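You operate a simulated robot arm through the tools that you are given. There is no shell and no other tool. Be economical: measure what you need, move in short steps, check, and stop when the job is done.

The job below is to be done with a simulated robot arm. You get a single attempt, and the scene is never put back.

Task
Put things in order on the sideboard top. At the end: the pink block stands where the blue spray bottle (marked "WATER") stood; the yellow round brush stands on top of the orange block; the blue spray bottle is on the white saucer; the beige carton (marked "KEEP COLD") from the sideboard top stands where the pink block stood; whatever was shut is shut again. Leave all else as you found it, and nothing knocked over.

The check looks at the end state, three seconds after you hand in, the way a careful person would. Anything else that was tipped, shoved, dropped, spilled or broken makes it a failure.

Robot
A 6-joint arm with a two-finger parallel gripper, fixed in place. Base frame: the origin is at the foot of the arm, x ahead of it, y to its left, z up; the work surface is at about z = 920. Lengths are in mm, angles in degrees, forces in N, time in s.
With the tool pointing down near the work surface it reaches from about 220 to 620 mm from the base axis. Its first joint turns from -66.0 to 66.0 degrees. Payload 2.7 kg.
Tool frame: the origin (TCP) lies between the finger pads and is the grasp point; the fingertips stand 23 mm ahead of it; z points along the fingers, y is the line along which they close. Largest opening 94 mm; finger width 38, thickness 10; the body of the gripper, 54 by 96 mm, starts 39 mm behind the TCP.
Orientation is told as [roll, pitch, yaw] about the base's x, y, z axes, in that order, counted from this pose: with the fingers straight down and closing along the base's y, the tool's x points along the base's -x, its y along +y and its z along -z.

Tools
- The arm moves only by the tool step_arm. Its argument "increments" is a list that holds one entry, the list of rows, each a list of 7 numbers: the shift along the base's x, y, z in units of 50 mm (1.0 is 50 mm), then the turn, a rotation vector about the base's x, y, z in units of 6 degrees (1.0 is 6 degrees), then the finger opening in cm, from 0 to 9.4. In form: [[[dx, dy, dz, wx, wy, wz, gripper], ...]]. A call has 1 to 8 rows; each row shifts and turns the commanded pose from where the row before left it. A call with a number of a shift or a turn outside -1 to 1 is refused whole. A row lasts 0.2 s, in which the tool goes at most 50 mm and 8.6 degrees; a call with a longer step from one row to the next is refused whole, and so is a gripper value outside its range. A pose out of reach is approached as far as the arm can. The call stops where the force on the tool passes 40 N (or 10 N more than at its start, if that is more) or the arm is blocked; 0.2 s more then pass. The fingers move at their own pace (about 45 mm/s each) and stop on an object; they squeeze with about 31 N. The grip force told is the motor's: it shows also when the fingers shut on nothing. Time passes only in rows, and 0.2 s behind the last, so rows that do not move let the fingers close. It gives the time, the measured TCP pose, the force on the tool (base axes), the opening and the grip force at its end, in the units of the frame above (readings bear some noise), and new pictures: "show" is both (left out), scene, wrist or none.
- Cameras (640 x 400 px; columns grow to the right, rows downward): "scene" is fixed at [77.3, -434.5, 1401.1]; the picture's right is [0.75, -0.66, 0.00], its down [-0.40, -0.46, -0.79] and it looks along [0.53, 0.59, -0.61] (base axes); focal length 288 px, centre (320, 200). "wrist" rides on the gripper at [-39, 0, -44] in the tool frame; the picture's right is [0.00, -1.00, 0.00], its down [0.97, 0.00, -0.24] and it looks along [0.24, 0.00, 0.97] (tool axes); focal length 218 px, centre (320, 200).
- probe_pixels(camera, pixels): for up to 12 pixels [column, row] of the newest picture of that camera ("zoom" is the newest enlarged one), the place [x, y, z] in the base frame of the surface seen there, good to about 3 mm. The clock stands still meanwhile.
- enlarge(camera, box): a new picture of the part [left, top, right, bottom] of that camera's present view, enlarged. The clock stands still meanwhile.
- job_done(): hands the job in; it is judged then, once.

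Work in short steps. Measure before you move; look again where a grasp or a placing could have gone wrong, and mend it. You have 80 turns and 120 pictures in all, those below and enlarged ones among them. Open the gripper and draw the arm clear of the work before you hand the job in, unless the task says otherwise; then end with one line.

The tools are called after "Call:" by a JSON object that holds its "op" and its "data". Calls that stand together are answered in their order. step_arm: Moves the arm, as the interface text tells. Its arguments: {"type":"object","properties":{"increments":{"type":"array","items":{"type":"array","items":{"type":"array","items":{"type":"number"}}}},"show":{"type":"string","enum":["both","scene","wrist","none"]}},"required":["increments"]} The other tools are called the same way: probe_pixels (camera, pixels) gives the place of the surface under pixels of a picture; enlarge (camera, box) takes an enlarged picture of a part of a camera's view; job_done () hands the job in.

At the start:

```text
clock: 0.0
eef_pos: [424.6, -59.4, 1211.1]
ee_rot: [0.0, 0.1, 0.1]
wrist_force: [-0.2, -0.2, -0.2]
gripper_width: 94.0
gripper_force: 0.1
```

scene: 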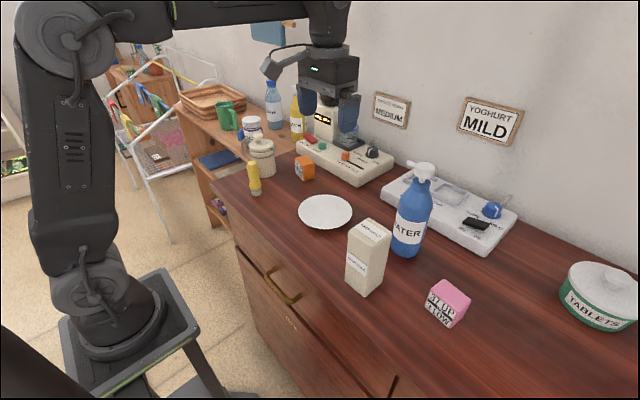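
wrist: 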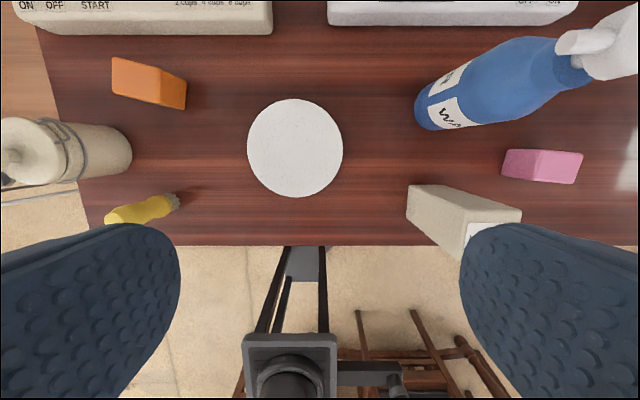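

The wrist picture shows the brush, orange block, saucer, bottle, carton and pink block. I'll enlarge the scene and probe the main surfaces.

Call:
{"op": "enlarge", "data": {"camera": "scene", "box": [320, 150, 500, 340]}}

Call:
{"op": "enlarge", "data": {"camera": "scene", "box": [220, 110, 360, 240]}}

Call:
{"op": "probe_pixels", "data": {"camera": "wrist", "pixels": [[504, 174], [573, 181], [580, 153], [512, 150], [414, 187], [407, 215], [461, 255], [520, 215], [417, 120], [440, 70], [295, 148], [248, 148]]}}

Call:
{"op": "probe_pixels", "data": {"camera": "scene", "pixels": [[425, 167], [411, 240], [393, 250], [430, 245], [370, 228], [347, 230], [390, 235], [364, 294], [346, 280], [382, 280], [450, 290], [445, 326]]}}

```text
2.11 times, centred on (410, 245) of scene
```

zoom: 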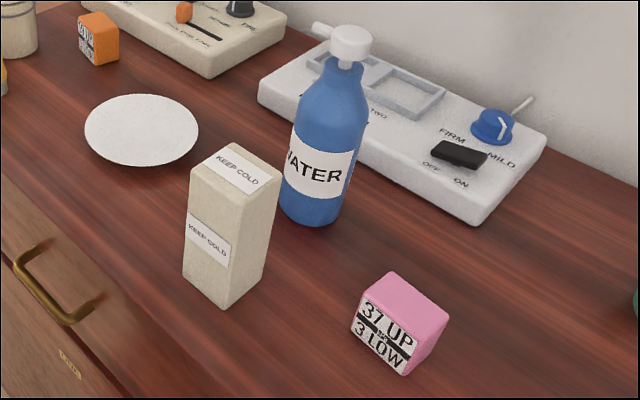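

```text
3.08 times, centred on (290, 175) of scene
```

zoom: 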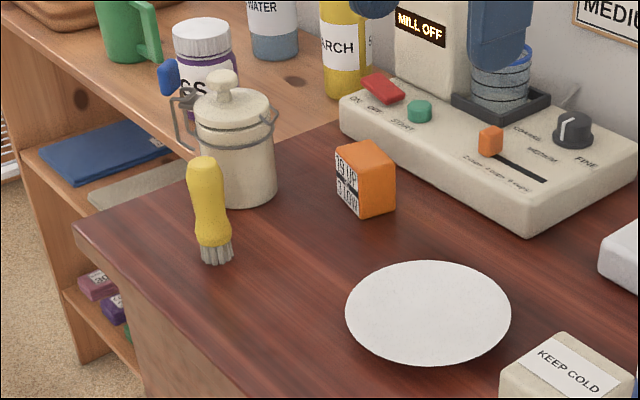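

```text
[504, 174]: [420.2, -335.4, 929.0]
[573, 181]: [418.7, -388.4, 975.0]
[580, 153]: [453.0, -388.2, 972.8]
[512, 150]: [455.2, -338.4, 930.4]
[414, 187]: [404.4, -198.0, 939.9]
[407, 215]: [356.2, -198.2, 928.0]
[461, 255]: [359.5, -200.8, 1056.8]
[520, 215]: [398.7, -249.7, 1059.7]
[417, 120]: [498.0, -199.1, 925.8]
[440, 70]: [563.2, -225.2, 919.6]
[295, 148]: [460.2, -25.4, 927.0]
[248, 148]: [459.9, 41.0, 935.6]
```

```text
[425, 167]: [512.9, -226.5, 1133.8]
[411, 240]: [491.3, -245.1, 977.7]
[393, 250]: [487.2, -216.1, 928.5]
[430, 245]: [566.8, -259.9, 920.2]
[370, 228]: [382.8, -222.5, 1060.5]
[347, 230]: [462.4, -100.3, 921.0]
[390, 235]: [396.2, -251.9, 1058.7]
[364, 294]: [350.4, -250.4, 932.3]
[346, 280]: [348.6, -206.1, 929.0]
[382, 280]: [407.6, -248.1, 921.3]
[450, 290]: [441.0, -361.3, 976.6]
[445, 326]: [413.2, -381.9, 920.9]
```

The pink block (≈35×52×55) and carton (≈55×50×140) look axis-aligned. Next I probe the bottle, saucer rim, brush and orange block.

Call:
{"op": "probe_pixels", "data": {"camera": "scene", "pixels": [[409, 165], [420, 170], [435, 170], [424, 175], [402, 195], [415, 195], [430, 195], [400, 225], [412, 225], [425, 225], [391, 245], [405, 256]]}}

Call:
{"op": "probe_pixels", "data": {"camera": "zoom", "pixels": [[203, 160], [200, 180], [212, 215], [195, 200], [228, 215], [215, 258], [202, 255], [232, 255], [365, 160], [340, 145], [395, 172], [360, 215]]}}

Call:
{"op": "probe_pixels", "data": {"camera": "wrist", "pixels": [[114, 60], [186, 80], [185, 106], [113, 90], [160, 60], [342, 148], [295, 99], [295, 196], [250, 148], [105, 222], [178, 203], [150, 200]]}}

```text
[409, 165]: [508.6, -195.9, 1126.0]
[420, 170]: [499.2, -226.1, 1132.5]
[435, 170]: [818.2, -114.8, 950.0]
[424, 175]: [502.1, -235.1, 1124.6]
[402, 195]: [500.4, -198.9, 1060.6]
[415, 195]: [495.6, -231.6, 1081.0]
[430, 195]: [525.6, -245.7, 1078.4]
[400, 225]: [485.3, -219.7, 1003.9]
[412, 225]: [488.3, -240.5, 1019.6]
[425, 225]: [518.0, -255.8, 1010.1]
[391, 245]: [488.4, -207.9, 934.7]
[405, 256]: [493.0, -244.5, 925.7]
```

```text
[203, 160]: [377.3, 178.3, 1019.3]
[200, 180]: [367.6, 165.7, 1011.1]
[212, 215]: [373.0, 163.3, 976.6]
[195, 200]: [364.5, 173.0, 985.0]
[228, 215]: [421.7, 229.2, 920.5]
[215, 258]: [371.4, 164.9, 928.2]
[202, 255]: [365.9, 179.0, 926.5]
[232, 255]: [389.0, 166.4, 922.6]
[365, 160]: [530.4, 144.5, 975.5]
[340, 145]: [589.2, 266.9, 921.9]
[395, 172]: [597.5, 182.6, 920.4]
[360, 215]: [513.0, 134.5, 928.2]
```

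```text
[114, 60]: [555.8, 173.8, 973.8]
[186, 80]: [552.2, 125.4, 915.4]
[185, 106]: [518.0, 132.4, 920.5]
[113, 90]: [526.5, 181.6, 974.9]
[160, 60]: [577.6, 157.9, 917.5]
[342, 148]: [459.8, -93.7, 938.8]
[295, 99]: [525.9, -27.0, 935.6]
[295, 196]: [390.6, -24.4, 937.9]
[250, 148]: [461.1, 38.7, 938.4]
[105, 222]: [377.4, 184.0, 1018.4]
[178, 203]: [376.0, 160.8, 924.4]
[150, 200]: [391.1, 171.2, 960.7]
```

Bottle axis is about (516,-224), radius 32, top z≈1135, with the nozzle pointing +y. I'll enlarge the pump head before choosing a grasp.

Call:
{"op": "enlarge", "data": {"camera": "scene", "box": [390, 150, 450, 200]}}

Call:
{"op": "enlarge", "data": {"camera": "wrist", "box": [400, 0, 640, 150]}}

Call:
{"op": "probe_pixels", "data": {"camera": "wrist", "pixels": [[585, 20], [570, 45], [575, 65], [600, 70], [625, 65], [635, 40], [620, 20], [590, 50], [565, 70], [575, 88], [585, 85], [470, 17]]}}

```text
8.00 times, centred on (420, 175) of scene
```

zoom: 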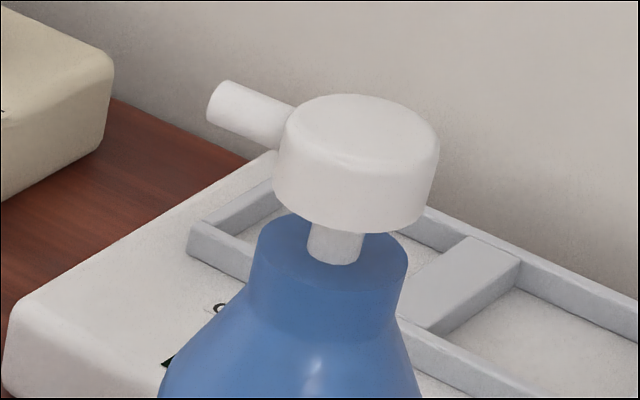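

```text
2.67 times, centred on (520, 75) of wrist
```

zoom: 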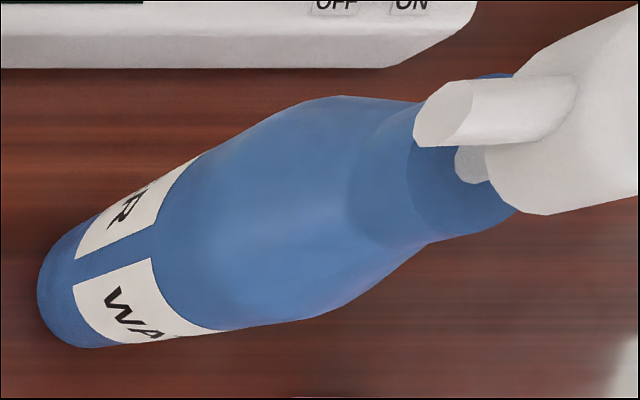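

```text
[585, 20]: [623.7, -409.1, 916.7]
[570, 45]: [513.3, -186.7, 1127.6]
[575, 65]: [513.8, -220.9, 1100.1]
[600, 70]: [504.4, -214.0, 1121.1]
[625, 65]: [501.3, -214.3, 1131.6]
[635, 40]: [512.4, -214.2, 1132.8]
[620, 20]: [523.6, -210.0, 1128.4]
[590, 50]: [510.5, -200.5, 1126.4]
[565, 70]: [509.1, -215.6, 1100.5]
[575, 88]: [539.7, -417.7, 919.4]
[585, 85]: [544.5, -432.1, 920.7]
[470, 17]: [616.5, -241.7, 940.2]
```

The head is a disc ≈30 mm across on a thin stem, so I'll grasp it from above closing along x, with the nozzle lying free between the fingers. First I turn -90° while moving above it at z≈1190.

Call:
{"op": "step_arm", "data": {"increments": [[[0.112, -0.208, 0, 0, 0, -0.9375, 9.4], [0.112, -0.208, 0, 0, 0, -0.9375, 9.4], [0.112, -0.208, 0, 0, 0, -0.9375, 9.4], [0.112, -0.208, 0, 0, 0, -0.9375, 9.4], [0.112, -0.208, 0, 0, 0, -0.9375, 9.4], [0.112, -0.208, 0, 0, 0, -0.9375, 9.4], [0.112, -0.208, 0, 0, 0, -0.9375, 9.4], [0.112, -0.208, 0, 0, 0, -0.9375, 9.4]]], "show": "none"}}

Call:
{"op": "step_arm", "data": {"increments": [[[0.112, -0.208, 0, 0, 0, -0.9375, 9.4], [0.112, -0.208, 0, 0, 0, -0.9375, 9.4], [0.112, -0.208, 0, 0, 0, -0.9375, 9.4], [0.112, -0.208, 0, 0, 0, -0.9375, 9.4], [0.112, -0.208, 0, 0, 0, -0.9375, 9.4], [0.112, -0.208, 0, 0, 0, -0.9375, 9.4], [0.112, -0.208, 0, 0, 0, -0.9375, 9.4], [0.112, -0.208, 0, 0, 0, -0.9375, 9.4]]]}}

```text
clock: 1.8
eef_pos: [469.7, -145.4, 1211.1]
ee_rot: [0.1, -0.1, -45.1]
wrist_force: [0.0, -0.7, 0.0]
gripper_width: 93.7
gripper_force: 0.1
```

```text
clock: 3.6
eef_pos: [508.2, -224.0, 1205.8]
ee_rot: [0.0, 0.0, -90.0]
wrist_force: [0.4, -1.1, -0.1]
gripper_width: 94.2
gripper_force: 0.0
out of reach, approached as far as the arm can: row 8
```

scene: 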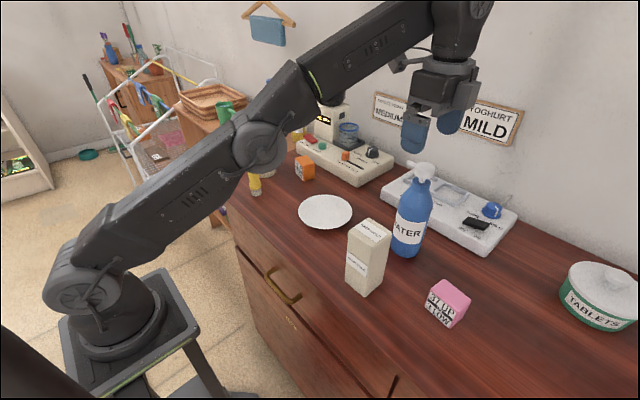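
wrist: 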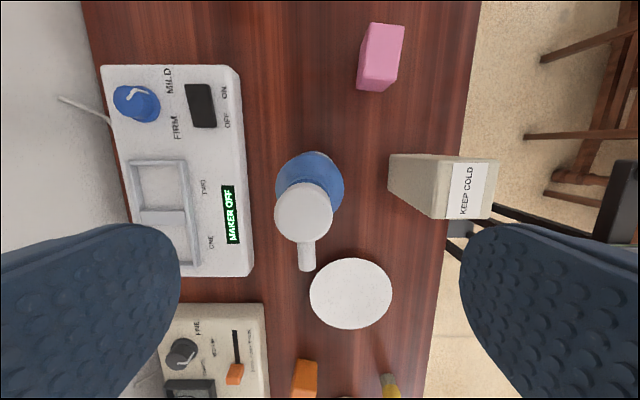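

I see the head at about (303,212) in the wrist view. I'll probe its edges and centre for the exact position.

Call:
{"op": "probe_pixels", "data": {"camera": "wrist", "pixels": [[303, 212], [278, 212], [330, 212], [303, 186], [303, 238], [306, 265], [285, 165], [280, 180], [342, 190], [320, 154]]}}

```text
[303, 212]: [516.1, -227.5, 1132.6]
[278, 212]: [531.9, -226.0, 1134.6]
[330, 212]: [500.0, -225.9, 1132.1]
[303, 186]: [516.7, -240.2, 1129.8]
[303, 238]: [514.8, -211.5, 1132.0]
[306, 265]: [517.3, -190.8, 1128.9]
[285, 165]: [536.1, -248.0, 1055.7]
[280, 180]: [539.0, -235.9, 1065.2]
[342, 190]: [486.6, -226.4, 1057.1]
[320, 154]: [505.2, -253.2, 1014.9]
```

Head centre is (516,-226). I go down part way and read the pose, with fingers at full opening.

Call:
{"op": "step_arm", "data": {"increments": [[[0, 0, -0.5, 0, 0, 0, 9.4], [0, 0, -0.5, 0, 0, 0, 9.4], [0, 0, 0, 0, 0, 0, 9.4]]], "show": "none"}}

```text
clock: 4.4
eef_pos: [506.9, -224.1, 1154.4]
ee_rot: [0.1, -0.2, -90.0]
wrist_force: [-0.9, -0.7, 0.3]
gripper_width: 94.1
gripper_force: 0.0
```

The TCP is at (507,-224,1154). I correct by +9 in x and lower to z≈1108.

Call:
{"op": "step_arm", "data": {"increments": [[[0.18, -0.04, 0, 0, 0, 0, 9.4], [0, 0, -0.46, 0, 0, 0, 9.4], [0, 0, -0.46, 0, 0, 0, 9.4], [0, 0, 0, 0, 0, 0, 9.4]]], "show": "scene"}}

```text
clock: 5.4
eef_pos: [515.8, -226.7, 1109.9]
ee_rot: [0.1, -0.1, -89.9]
wrist_force: [-0.2, -0.3, 0.4]
gripper_width: 93.9
gripper_force: 0.0
```

scene: 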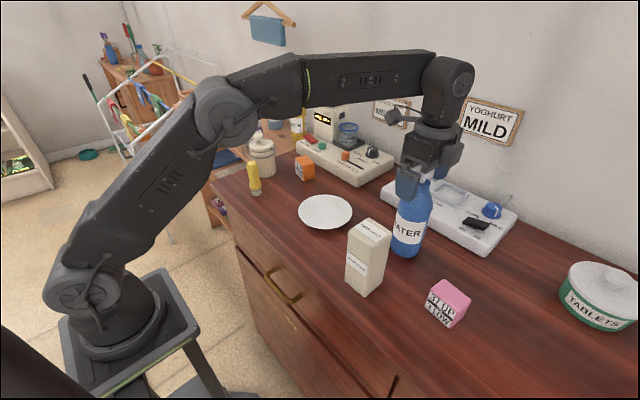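

The fingers straddle the head at (515.8,-226.7,1109.9) as planned. Now I close them.

Call:
{"op": "step_arm", "data": {"increments": [[[0, 0, 0, 0, 0, 0, 5], [0, 0, 0, 0, 0, 0, 3], [0, 0, 0, 0, 0, 0, 1.5], [0, 0, 0, 0, 0, 0, 0.5], [0, 0, 0, 0, 0, 0, 0.5], [0, 0, 0, 0, 0, 0, 0.5]]], "show": "wrist"}}

```text
clock: 6.8
eef_pos: [515.1, -226.9, 1108.3]
ee_rot: [0.0, -0.1, -89.9]
wrist_force: [1.0, 0.3, 0.1]
gripper_width: 33.2
gripper_force: 30.9
```

wrist: 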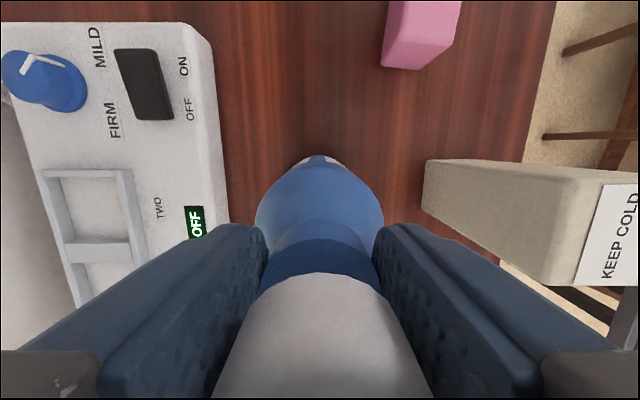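

Gripped at 33 mm with 31 N. I lift 40 mm in small steps to check the hold.

Call:
{"op": "step_arm", "data": {"increments": [[[0, 0, 0.1, 0, 0, 0, 0.5], [0, 0, 0.2, 0, 0, 0, 0.5], [0, 0, 0.25, 0, 0, 0, 0.5], [0, 0, 0.25, 0, 0, 0, 0.5], [0, 0, 0, 0, 0, 0, 0.5]]], "show": "scene"}}

```text
clock: 8.0
eef_pos: [516.0, -226.3, 1150.7]
ee_rot: [0.0, 0.0, -89.9]
wrist_force: [-0.8, -0.2, -1.7]
gripper_width: 33.3
gripper_force: 31.1
```

scene: 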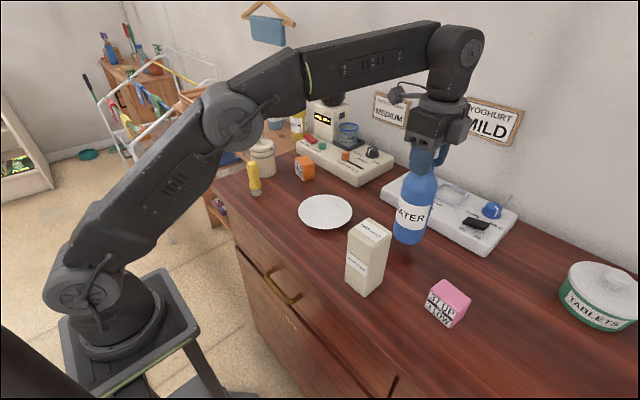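

The bottle hangs upright, weighing about 170 g. I carry it over the saucer centre (458,-27).

Call:
{"op": "step_arm", "data": {"increments": [[[-0.1, 0.34, 0.0, 0, 0, 0, 0.5], [-0.17, 0.58, 0.0, 0, 0, 0, 0.5], [-0.2, 0.68, 0, 0, 0, 0, 0.5], [-0.2, 0.68, 0, 0, 0, 0, 0.5], [-0.2, 0.68, 0, 0, 0, 0, 0.5], [-0.17, 0.6, 0, 0, 0, 0, 0.5], [-0.12, 0.41, 0, 0, 0, 0, 0.5], [0, 0, 0, 0, 0, 0, 0.5]]]}}

```text
clock: 9.8
eef_pos: [458.0, -27.6, 1150.5]
ee_rot: [0.0, 0.0, -90.1]
wrist_force: [-1.0, 0.3, -1.3]
gripper_width: 33.1
gripper_force: 31.2
```

scene: 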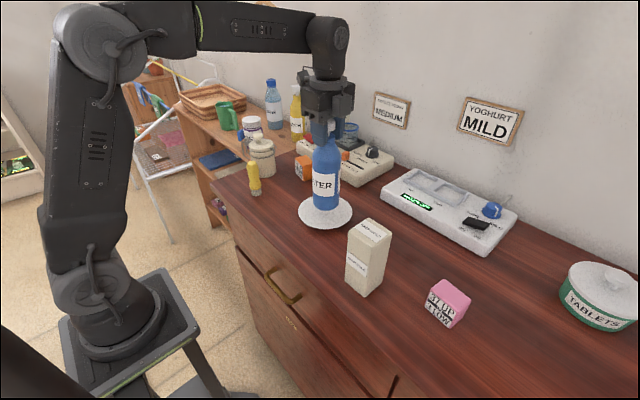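
wrist: 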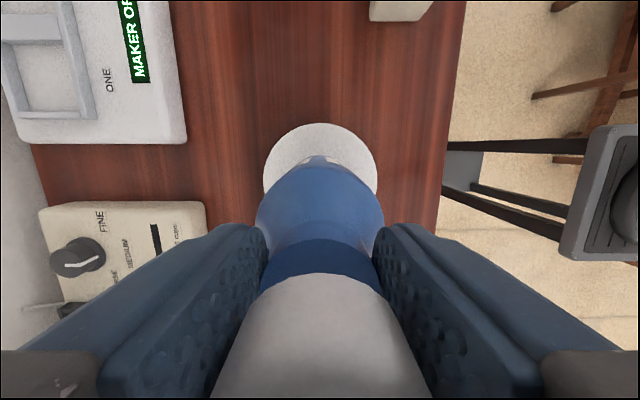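

The bottle is centred over the saucer. I lower to about 1122 first and then by small steps, watching the force.

Call:
{"op": "step_arm", "data": {"increments": [[[0, 0, -0.3, 0, 0, 0, 0.5], [0, 0, -0.2, 0, 0, 0, 0.5], [0, 0, -0.08, 0, 0, 0, 0.5], [0, 0, -0.06, 0, 0, 0, 0.5], [0, 0, -0.03, 0, 0, 0, 0.5], [0, 0, 0, 0, 0, 0, 0.5]]], "show": "scene"}}

```text
clock: 11.2
eef_pos: [457.8, -28.5, 1117.8]
ee_rot: [0.2, 0.0, -89.9]
wrist_force: [-1.7, -0.4, 7.7]
gripper_width: 33.1
gripper_force: 31.0
```

scene: 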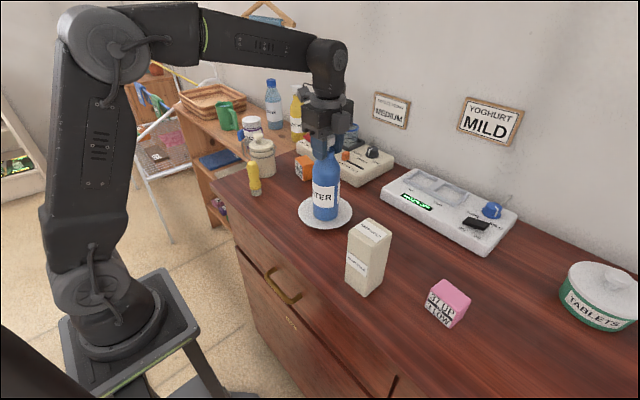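

Contact is made (7.7 N up) at 1117.8. I release and rise straight up.

Call:
{"op": "step_arm", "data": {"increments": [[[0, 0, 0, 0, 0, 0, 4.5], [0, 0, 0, 0, 0, 0, 9.4], [0, 0, 0, 0, 0, 0, 9.4], [0, 0, 0.5, 0, 0, 0, 9.4], [0, 0, 0.8, 0, 0, 0, 9.4], [0, 0, 0.5, 0, 0, 0, 9.4]]]}}

```text
clock: 12.6
eef_pos: [458.3, -30.4, 1207.2]
ee_rot: [0.1, 0.0, -89.9]
wrist_force: [0.1, 0.4, -0.7]
gripper_width: 94.0
gripper_force: 0.0
```

scene: 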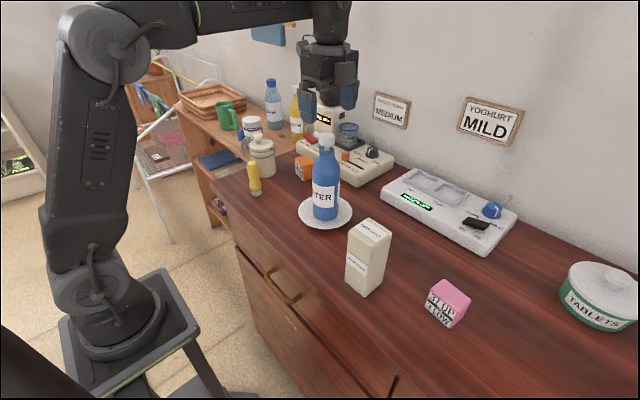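
wrist: 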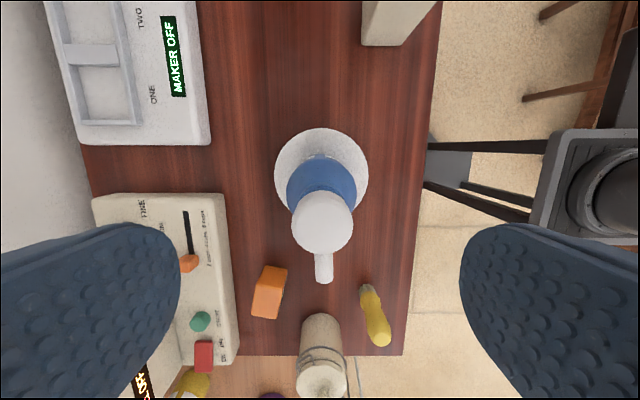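

The bottle stands on the saucer. Next the pink block, centred about (437,-362): I travel away at height, dropping to z≈1145 once clear.

Call:
{"op": "step_arm", "data": {"increments": [[[-0.05, -0.83, 0, 0, 0, 0, 9.4], [-0.05, -0.83, 0, 0, 0, 0, 9.4], [-0.05, -0.83, -0.1, 0, 0, 0, 9.4], [-0.05, -0.83, -0.25, 0, 0, 0, 9.4], [-0.05, -0.83, -0.3, 0, 0, 0, 9.4], [-0.05, -0.83, -0.3, 0, 0, 0, 9.4], [-0.05, -0.83, -0.3, 0, 0, 0, 9.4], [-0.05, -0.83, 0, 0, 0, 0, 9.4]]]}}

```text
clock: 14.4
eef_pos: [436.1, -361.7, 1146.2]
ee_rot: [0.1, -0.1, -89.9]
wrist_force: [0.0, -0.7, -0.4]
gripper_width: 93.9
gripper_force: 0.1
```

scene: 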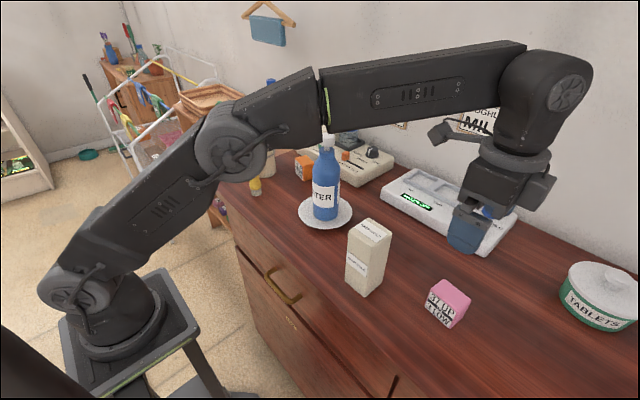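
wrist: 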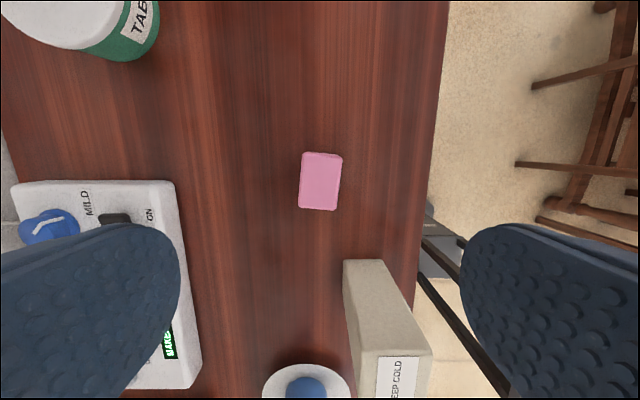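

The pink block's top spans (299..343, 152..210) in the wrist view, seemingly turned by a few degrees. I'll probe its corners and the carton's.

Call:
{"op": "probe_pixels", "data": {"camera": "wrist", "pixels": [[304, 154], [341, 157], [300, 206], [336, 209], [320, 180], [346, 261], [381, 261], [362, 375], [415, 385], [428, 345], [360, 345], [395, 350]]}}

Call:
{"op": "enlarge", "data": {"camera": "wrist", "box": [270, 130, 370, 230]}}

```text
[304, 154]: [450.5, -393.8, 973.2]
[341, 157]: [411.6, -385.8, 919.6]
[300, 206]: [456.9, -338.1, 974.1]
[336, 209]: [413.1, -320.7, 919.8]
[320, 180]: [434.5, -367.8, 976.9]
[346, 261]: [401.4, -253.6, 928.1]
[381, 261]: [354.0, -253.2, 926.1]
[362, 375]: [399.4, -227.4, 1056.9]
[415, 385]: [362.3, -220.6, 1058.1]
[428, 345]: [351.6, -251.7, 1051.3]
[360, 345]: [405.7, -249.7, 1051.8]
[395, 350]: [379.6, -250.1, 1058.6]
```

```text
4.00 times, centred on (320, 180) of wrist
```

zoom: 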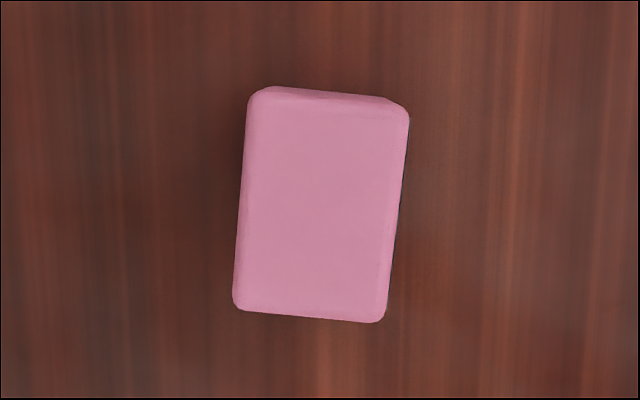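

The block is turned about -5° with its centre near (436,-364). I turn by the same amount and descend to z≈952.

Call:
{"op": "step_arm", "data": {"increments": [[[0, -0.05, -0.8, 0, 0, -0.8, 9.4], [0, 0, -0.9, 0, 0, 0, 9.4], [0, 0, -0.9, 0, 0, 0, 9.4], [0, 0, -0.7, 0, 0, 0, 9.4], [0, 0, -0.4, 0, 0, 0, 9.4], [0, 0, -0.18, 0, 0, 0, 9.4], [0, 0, 0, 0, 0, 0, 9.4]]]}}

```text
clock: 16.0
eef_pos: [438.0, -360.9, 949.9]
ee_rot: [0.1, 0.0, -94.7]
wrist_force: [0.1, 0.3, 0.4]
gripper_width: 93.9
gripper_force: 0.1
```

scene: 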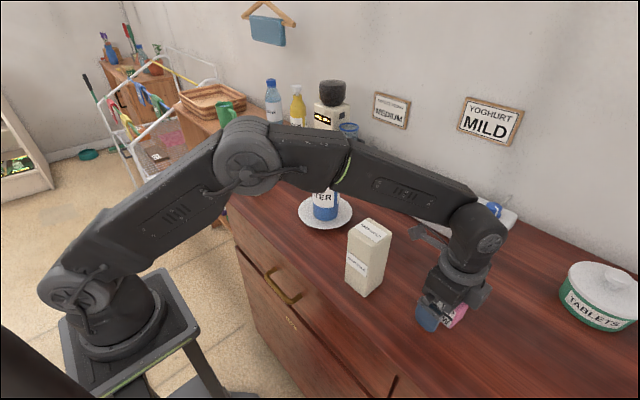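
wrist: 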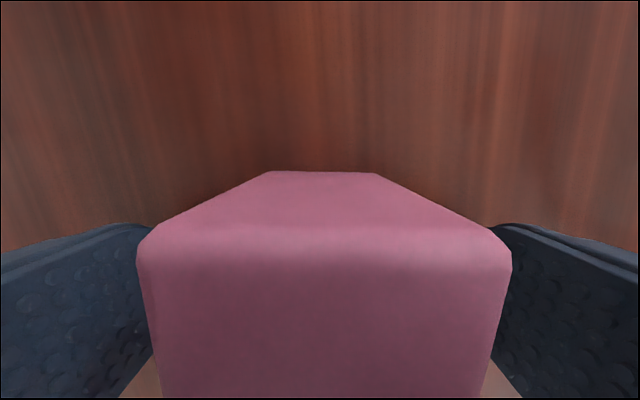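

The block sits squarely between the fingers. I close and lift slightly.

Call:
{"op": "step_arm", "data": {"increments": [[[0, 0, 0, 0, 0, 0, 5], [0, 0, 0, 0, 0, 0, 3], [0, 0, 0, 0, 0, 0, 1], [0, 0, 0, 0, 0, 0, 1], [0, 0, 0, 0, 0, 0, 1]]], "show": "none"}}

Call:
{"op": "step_arm", "data": {"increments": [[[0, 0, 0.1, 0, 0, 0, 1], [0, 0, 0.4, 0, 0, 0, 1], [0, 0, 0.6, 0, 0, 0, 1], [0, 0, 0, 0, 0, 0, 1]]]}}

```text
clock: 17.2
eef_pos: [437.3, -362.3, 951.1]
ee_rot: [0.0, -0.2, -94.5]
wrist_force: [0.9, -0.1, 0.4]
gripper_width: 39.4
gripper_force: 30.5
```

```text
clock: 18.2
eef_pos: [437.5, -363.1, 1005.8]
ee_rot: [0.1, 0.0, -94.6]
wrist_force: [-0.9, 0.7, -1.4]
gripper_width: 40.0
gripper_force: 30.9
```

scene: 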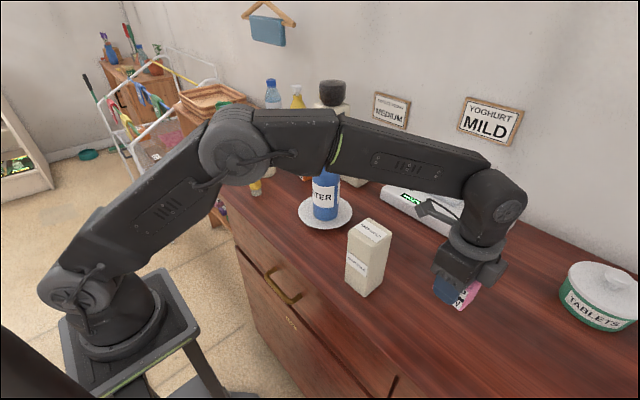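
wrist: 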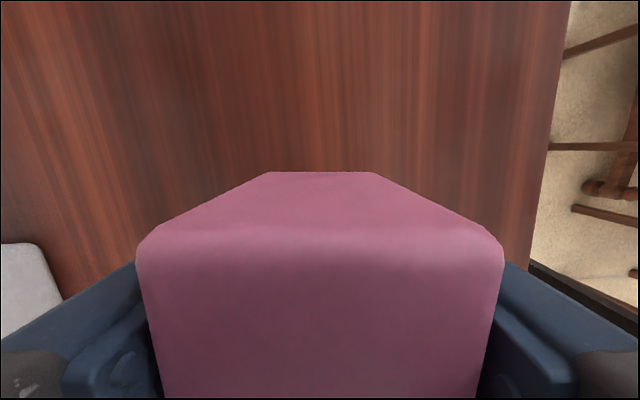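

Held. Now I carry it at z≈1020 to the bottle's old spot (516,-224).

Call:
{"op": "step_arm", "data": {"increments": [[[0.1, 0.2, 0.2, 0, 0, 0, 1], [0.26, 0.46, 0.1, 0, 0, 0, 1], [0.3, 0.54, 0, 0, 0, 0, 1], [0.3, 0.54, 0, 0, 0, 0, 1], [0.3, 0.54, 0, 0, 0, 0, 1], [0.2, 0.36, 0, 0, 0, 0, 1], [0.11, 0.16, 0, 0, 0, 0, 1], [0, 0, 0, 0, 0, 0, 1]]]}}

```text
clock: 20.0
eef_pos: [516.3, -222.6, 1019.8]
ee_rot: [0.0, -0.1, -94.8]
wrist_force: [0.3, 0.2, -2.2]
gripper_width: 39.7
gripper_force: 31.0
```

scene: 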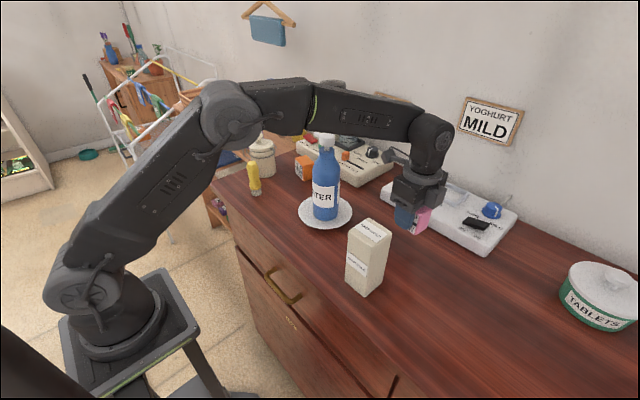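
wrist: 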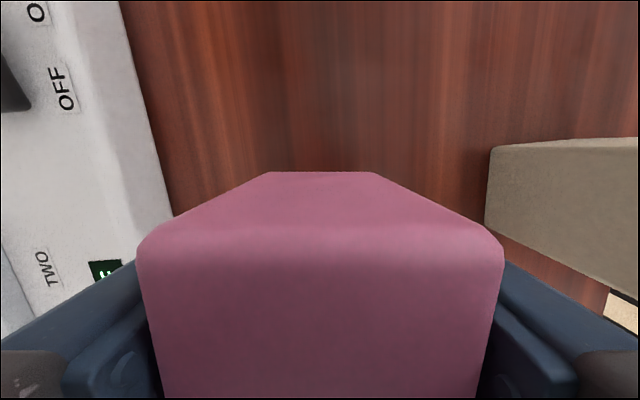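

There is clear table below and the carton is well away to the right in the wrist view. I lower to z≈951.

Call:
{"op": "step_arm", "data": {"increments": [[[0, 0, -0.5, 0, 0, 0, 1], [0, 0, -0.5, 0, 0, 0, 1], [0, 0, -0.22, 0, 0, 0, 1], [0, 0, -0.1, 0, 0, 0, 1], [0, 0, -0.06, 0, 0, 0, 1], [0, 0, 0, 0, 0, 0, 1]]], "show": "scene"}}

```text
clock: 21.4
eef_pos: [516.9, -221.6, 951.2]
ee_rot: [0.0, 0.0, -94.8]
wrist_force: [-0.3, -0.2, -1.6]
gripper_width: 39.5
gripper_force: 31.2
```

scene: 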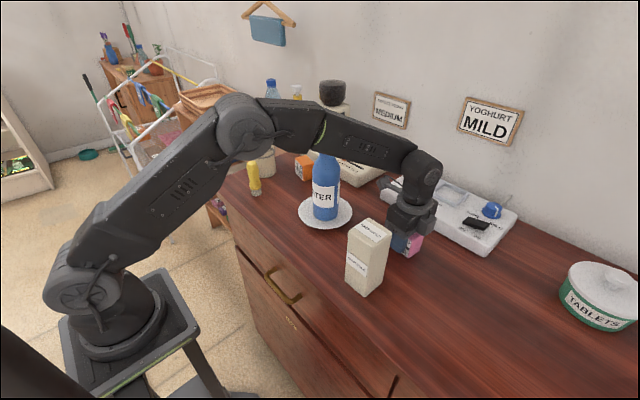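

No contact force yet, so I go down 1 to 2 mm more until it touches.

Call:
{"op": "step_arm", "data": {"increments": [[[0, 0, -0.025, 0, 0, 0, 1], [0, 0, -0.02, 0, 0, 0, 1]]], "show": "none"}}

```text
clock: 22.0
eef_pos: [516.3, -221.0, 950.1]
ee_rot: [0.1, -0.1, -94.7]
wrist_force: [-1.3, 1.8, 5.4]
gripper_width: 39.9
gripper_force: 30.8
```

It touches (5.4 N). I release, opening moderately, and rise.

Call:
{"op": "step_arm", "data": {"increments": [[[0, 0, 0, 0, 0, 0, 6.5], [0, 0, 0, 0, 0, 0, 6.5], [0, 0, 0.3, 0, 0, 0, 6.5], [0, 0, 0.8, 0, 0, 0, 7], [0, 0, 1, 0, 0, 0, 9.4], [0, 0, 1, 0, 0, 0.78, 9.4], [0, 0, 0.9, 0, 0, 0, 9.4]]], "show": "none"}}

Call:
{"op": "step_arm", "data": {"increments": [[[-0.6, 0, 0, 0, 0, 0, 9.4], [-0.8, 0, 0, 0, 0, 0, 9.4], [-0.8, 0, 0, 0, 0, 0, 9.4], [-0.56, -0.08, 0, 0, 0, 0, 9.4], [0, 0, 0, 0, 0, 0, 9.4]]]}}

```text
clock: 23.6
eef_pos: [516.5, -222.0, 1148.0]
ee_rot: [-0.1, 0.0, -90.0]
wrist_force: [0.5, -0.5, -0.5]
gripper_width: 93.9
gripper_force: 0.1
```

```text
clock: 24.8
eef_pos: [379.6, -226.7, 1146.8]
ee_rot: [0.1, 0.0, -90.0]
wrist_force: [0.8, -0.3, 0.5]
gripper_width: 94.1
gripper_force: 0.1
```

scene: 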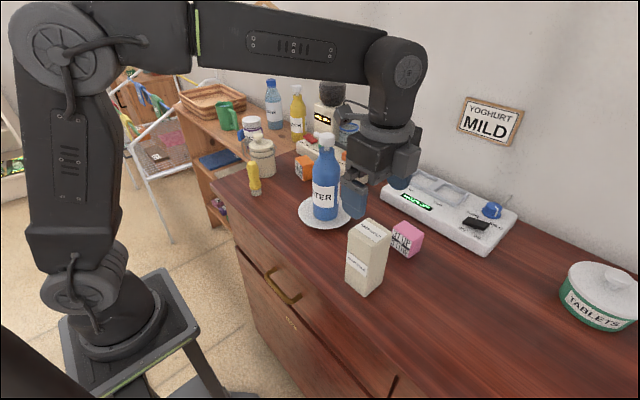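
wrist: 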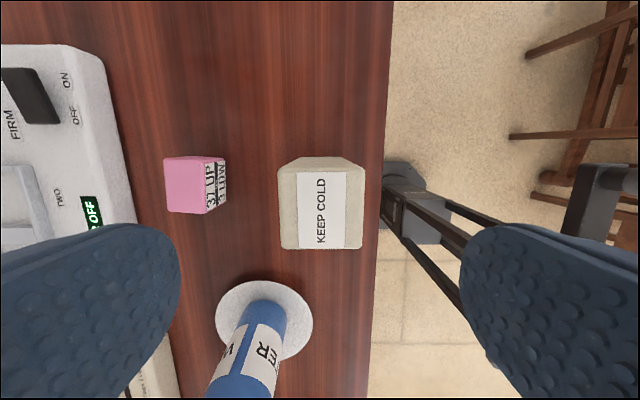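

The carton top spans (278..365,160..248). I'll probe its edges for the centre and angle.

Call:
{"op": "probe_pixels", "data": {"camera": "wrist", "pixels": [[282, 185], [282, 235], [360, 185], [358, 235], [290, 246], [352, 246], [294, 173], [350, 172], [185, 186], [168, 185], [204, 210], [320, 210]]}}

Call:
{"op": "enlarge", "data": {"camera": "wrist", "box": [150, 130, 390, 280]}}

```text
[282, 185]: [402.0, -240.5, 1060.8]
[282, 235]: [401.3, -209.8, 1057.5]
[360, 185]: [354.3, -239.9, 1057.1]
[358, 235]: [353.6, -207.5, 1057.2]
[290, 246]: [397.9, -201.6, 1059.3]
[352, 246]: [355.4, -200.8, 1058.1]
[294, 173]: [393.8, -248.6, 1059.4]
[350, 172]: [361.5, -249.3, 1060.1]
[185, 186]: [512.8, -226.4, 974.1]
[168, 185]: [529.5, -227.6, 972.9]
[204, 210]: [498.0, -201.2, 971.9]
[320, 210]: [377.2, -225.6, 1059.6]
```

```text
2.67 times, centred on (270, 205) of wrist
```

zoom: 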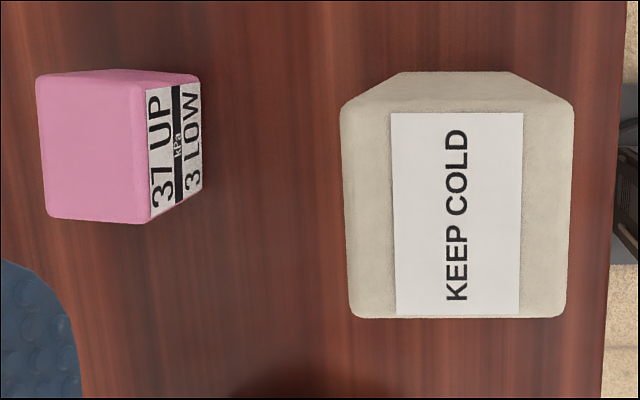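

Carton centre is (377.5,-225), square to the axes, with its top at 1059. I descend to z≈1032 and close.

Call:
{"op": "step_arm", "data": {"increments": [[[-0.04, 0.03, -0.6, 0, 0, 0, 9.4], [0, 0, -0.8, 0, 0, 0, 9.4], [0, 0, -0.6, 0, 0, 0, 9.4], [0, 0, -0.3, 0, 0, 0, 9.4], [0, 0, 0, 0, 0, 0, 9.4]]], "show": "scene"}}

Call:
{"op": "step_arm", "data": {"increments": [[[0, 0, 0, 0, 0, 0, 7], [0, 0, 0, 0, 0, 0, 5], [0, 0, 0, 0, 0, 0, 3], [0, 0, 0, 0, 0, 0, 3]]], "show": "wrist"}}

```text
clock: 26.0
eef_pos: [374.3, -224.4, 1032.8]
ee_rot: [0.0, 0.0, -90.2]
wrist_force: [-0.6, -0.3, 0.3]
gripper_width: 94.0
gripper_force: 0.1
```

scene: 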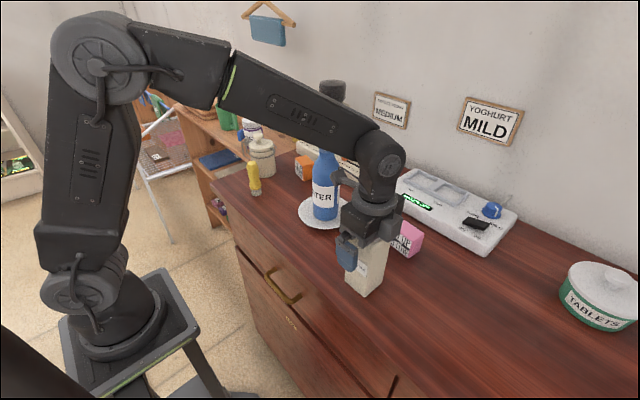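

```text
clock: 27.0
eef_pos: [376.2, -225.6, 1032.9]
ee_rot: [0.2, -0.1, -90.1]
wrist_force: [1.5, -0.7, 1.3]
gripper_width: 54.4
gripper_force: 31.5
```

wrist: 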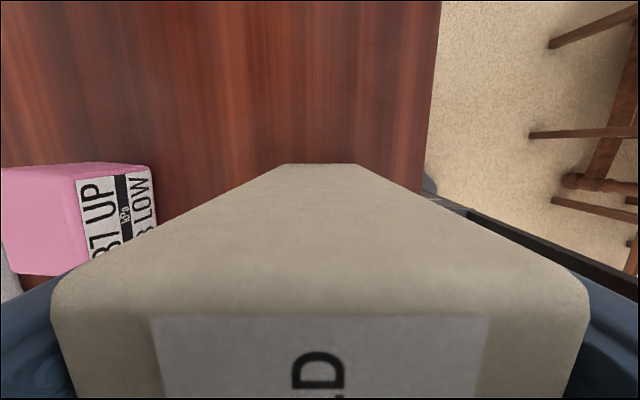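

Gripped at 54 mm. I lift 50 mm and check the hold.

Call:
{"op": "step_arm", "data": {"increments": [[[0, 0, 0.1, 0, 0, 0, 3], [0, 0, 0.3, 0, 0, 0, 3], [0, 0, 0.4, 0, 0, 0, 3], [0, 0, 0.2, 0, 0, 0, 3], [0, 0, 0, 0, 0, 0, 3]]], "show": "scene"}}

```text
clock: 28.2
eef_pos: [375.7, -224.9, 1083.8]
ee_rot: [-0.1, -0.1, -90.1]
wrist_force: [-0.4, 0.0, -3.3]
gripper_width: 54.9
gripper_force: 30.8
```

scene: 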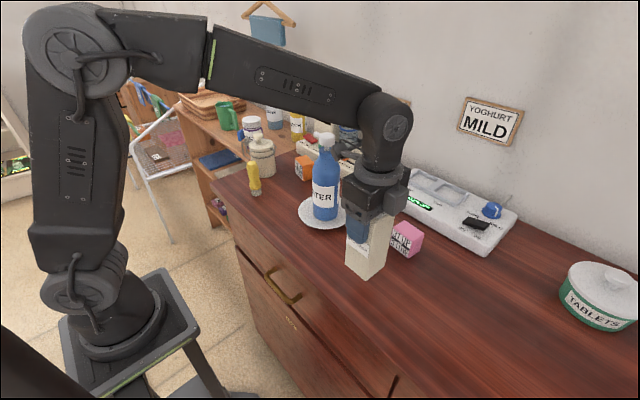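

Held, weighing about 330 g. I carry it along -y first and then +x to the pink block's old spot (436.5,-364).

Call:
{"op": "step_arm", "data": {"increments": [[[0, -0.3, 0, 0, 0, 0, 3], [0, -0.6, 0, 0, 0, 0, 3], [0.1, -0.6, 0, 0, 0, 0, 3], [0.3, -0.5, 0, 0, 0, 0, 3], [0.35, -0.4, 0, 0, 0, 0, 3], [0.3, -0.25, 0, 0, 0, 0, 3], [0.17, -0.13, 0, 0, 0, 0, 3], [0, 0, 0, 0, 0, 0, 3]]]}}

```text
clock: 30.0
eef_pos: [438.1, -364.8, 1084.3]
ee_rot: [0.0, 0.0, -90.1]
wrist_force: [0.7, 0.3, -3.6]
gripper_width: 55.1
gripper_force: 30.8
```

scene: 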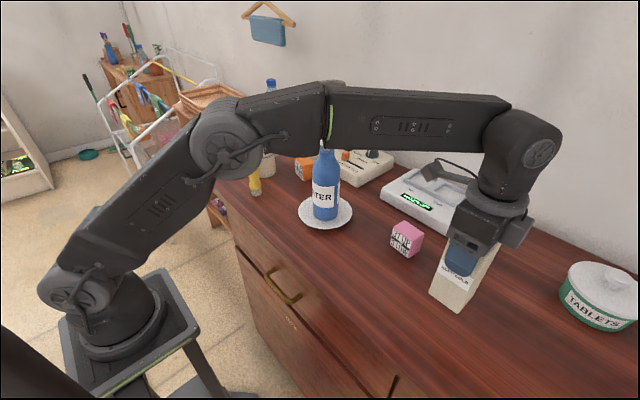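
wrist: 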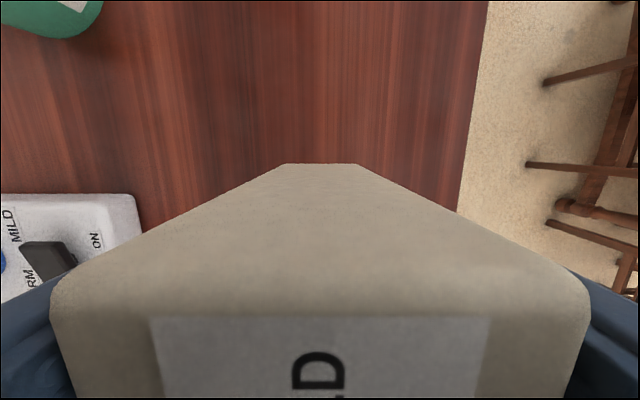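

The carton is over the spot with nothing around it. I lower 50 mm, the last part slowly.

Call:
{"op": "step_arm", "data": {"increments": [[[0, 0, -0.4, 0, 0, 0, 3], [0, 0, -0.4, 0, 0, 0, 3], [0, 0, -0.14, 0, 0, 0, 3], [0, 0, -0.05, 0, 0, 0, 3], [0, 0, -0.03, 0, 0, 0, 3], [0, 0, 0, 0, 0, 0, 3]]], "show": "none"}}

```text
clock: 31.4
eef_pos: [438.4, -364.7, 1033.5]
ee_rot: [0.1, 0.0, -90.1]
wrist_force: [-0.5, 2.8, 2.1]
gripper_width: 55.1
gripper_force: 30.7
```

The force shows it has touched (from -3.6 to +2.1 N). I release and rise.

Call:
{"op": "step_arm", "data": {"increments": [[[0, 0, -0.01, 0, 0, 0, 6.5], [0, 0, 0, 0, 0, 0, 9], [0, 0, 0, 0, 0, 0, 9.4], [0, 0, 0.3, 0, 0, 0, 9.4], [0, 0, 0.8, 0, 0, 0, 9.4], [0, 0, 0.9, 0, 0, 0, 9.4]]], "show": "scene"}}

```text
clock: 32.8
eef_pos: [437.6, -365.2, 1130.8]
ee_rot: [0.0, 0.0, -90.1]
wrist_force: [0.1, 0.2, 0.0]
gripper_width: 94.1
gripper_force: 0.0
```

scene: 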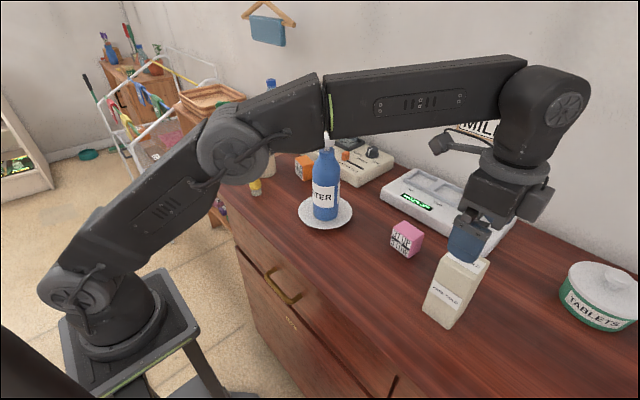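

The carton stands upright. Now I rise to 1210 and swing over toward the brush, passing in front of and above the bottle.

Call:
{"op": "step_arm", "data": {"increments": [[[-0.4, 0.2, 0.5, 0, 0, 0, 9.4], [-0.4, 0.6, 0.5, 0, 0, 0, 9.4], [-0.4, 0.7, 0.4, 0, 0, 0, 9.4], [-0.3, 0.8, 0.2, 0, 0, 0, 9.4], [0, 0.9, 0, 0, 0, 0, 9.4], [0, 0.9, 0, 0, 0, 0, 9.4], [0, 0.9, 0, 0, 0, 0, 9.4], [0, 0.9, 0, 0, 0, 0, 9.4]]], "show": "none"}}

Call:
{"op": "step_arm", "data": {"increments": [[[0, 0.9, 0, 0, 0, 0, 9.4], [0, 0.9, 0, 0, 0, 0, 9.4], [0, 0.9, 0, 0, 0, 0, 9.4], [0, 0.9, 0, 0, 0, 0, 9.4], [0.3, 0.5, 0, 0, 0, 0, 9.4], [0, 0, 0, 0, 0, 0, 9.4]]]}}

```text
clock: 34.6
eef_pos: [365.2, -70.6, 1214.4]
ee_rot: [0.2, -0.2, -90.1]
wrist_force: [0.1, -0.1, 0.3]
gripper_width: 93.8
gripper_force: 0.0
```

```text
clock: 36.0
eef_pos: [377.5, 136.0, 1211.9]
ee_rot: [0.0, -0.1, -90.1]
wrist_force: [-0.5, 0.5, 0.7]
gripper_width: 94.0
gripper_force: 0.1
```

scene: 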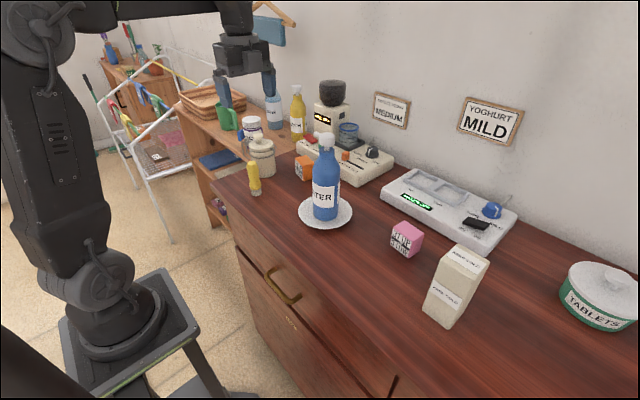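
wrist: 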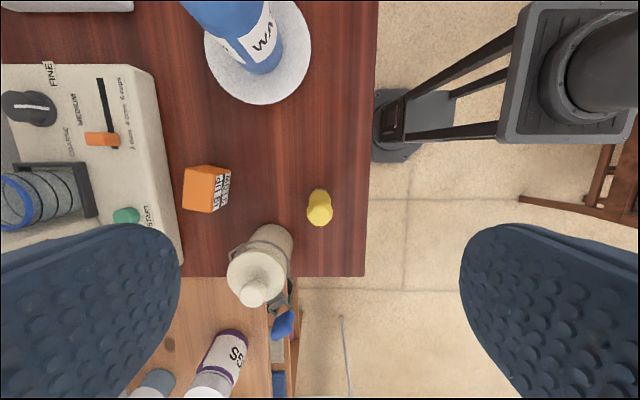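

The brush is at about (319,208) and the orange block at (205,188) in the wrist view. I'll probe both, plus the jar.

Call:
{"op": "probe_pixels", "data": {"camera": "wrist", "pixels": [[319, 212], [309, 210], [330, 210], [319, 222], [319, 193], [186, 167], [182, 207], [217, 173], [211, 211], [200, 188], [272, 232], [255, 285]]}}

Call:
{"op": "enlarge", "data": {"camera": "wrist", "box": [160, 140, 360, 270]}}

Call:
{"op": "enlarge", "data": {"camera": "scene", "box": [220, 120, 350, 210]}}

```text
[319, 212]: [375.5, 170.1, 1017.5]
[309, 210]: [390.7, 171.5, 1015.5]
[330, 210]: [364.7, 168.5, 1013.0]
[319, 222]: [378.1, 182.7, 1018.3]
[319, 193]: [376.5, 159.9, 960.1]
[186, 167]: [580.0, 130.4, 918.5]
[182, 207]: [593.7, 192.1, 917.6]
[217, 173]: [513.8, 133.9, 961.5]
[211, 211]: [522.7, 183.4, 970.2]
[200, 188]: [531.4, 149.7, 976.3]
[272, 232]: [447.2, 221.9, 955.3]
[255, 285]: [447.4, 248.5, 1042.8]
```

```text
3.08 times, centred on (260, 205) of wrist
```

zoom: 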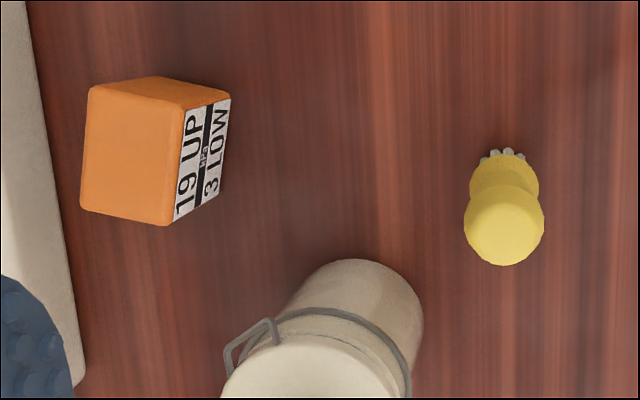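

```text
4.44 times, centred on (285, 165) of scene
```

zoom: 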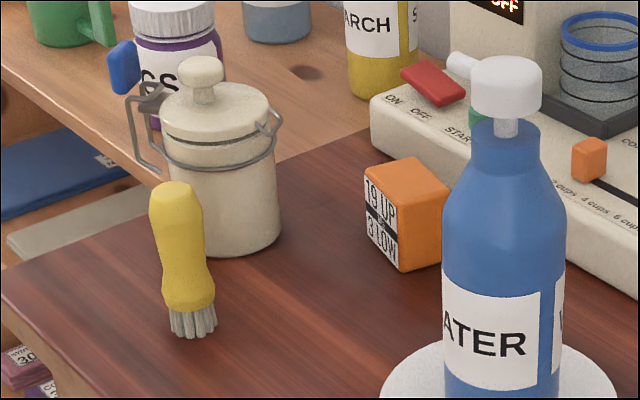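

Brush axis is (377,171) with its top at 1019, and the orange block's top is centred near (535,154) at z≈976. I move over the brush and descend to z≈1060 to verify.

Call:
{"op": "step_arm", "data": {"increments": [[[0, 0.35, -0.2, 0, 0, 0, 7], [0, 0.35, -0.6, 0, 0, 0, 7], [0, 0, -0.8, 0, 0, 0, 7], [0, 0, -0.8, 0, 0, 0, 7], [0, 0, -0.5, 0, 0, 0, 7], [0, 0, 0, 0, 0, 0, 7]]]}}

```text
clock: 37.4
eef_pos: [377.6, 170.1, 1065.6]
ee_rot: [0.1, 0.0, -90.2]
wrist_force: [0.7, -0.1, 0.0]
gripper_width: 70.0
gripper_force: 0.1
```

scene: 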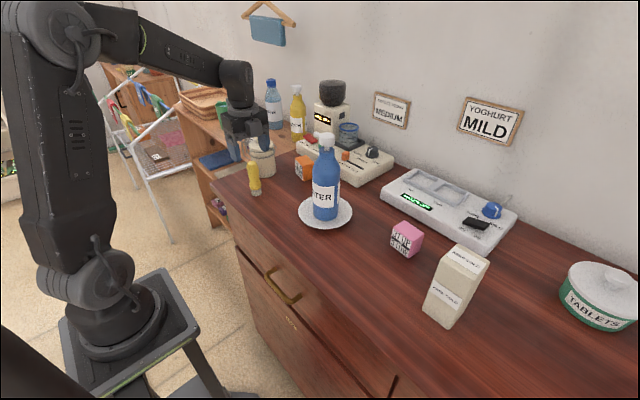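
wrist: 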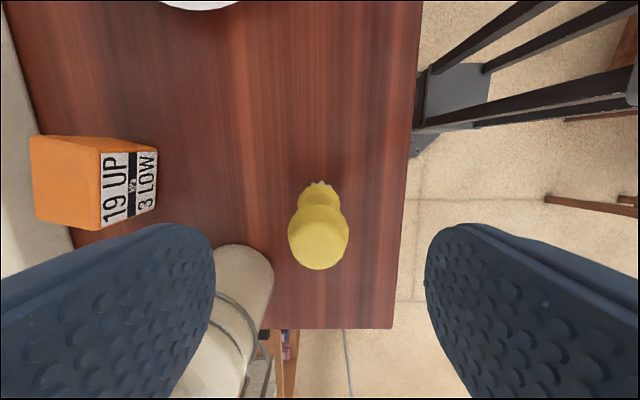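

The left finger will come near the jar at (240,270). I'll probe the jar's nearest edges to confirm clearance.

Call:
{"op": "probe_pixels", "data": {"camera": "wrist", "pixels": [[245, 247], [225, 250], [268, 270], [258, 330], [245, 315], [318, 248], [292, 240], [347, 240], [318, 268], [35, 140], [100, 146], [100, 228]]}}

Call:
{"op": "probe_pixels", "data": {"camera": "scene", "pixels": [[258, 165], [263, 172], [272, 168], [250, 145], [262, 140], [270, 172]]}}

```text
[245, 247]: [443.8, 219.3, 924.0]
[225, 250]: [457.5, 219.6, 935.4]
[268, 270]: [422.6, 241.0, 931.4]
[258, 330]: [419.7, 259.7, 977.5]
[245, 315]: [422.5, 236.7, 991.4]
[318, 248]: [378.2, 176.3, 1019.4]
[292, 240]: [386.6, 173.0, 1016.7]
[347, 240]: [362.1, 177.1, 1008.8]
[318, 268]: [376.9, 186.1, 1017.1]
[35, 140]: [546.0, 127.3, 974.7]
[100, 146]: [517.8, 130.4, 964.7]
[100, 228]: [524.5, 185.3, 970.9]
```

```text
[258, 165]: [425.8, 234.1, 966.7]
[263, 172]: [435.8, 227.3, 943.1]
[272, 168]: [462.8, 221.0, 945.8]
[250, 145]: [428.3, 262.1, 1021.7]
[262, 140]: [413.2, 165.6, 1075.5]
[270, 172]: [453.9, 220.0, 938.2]
```

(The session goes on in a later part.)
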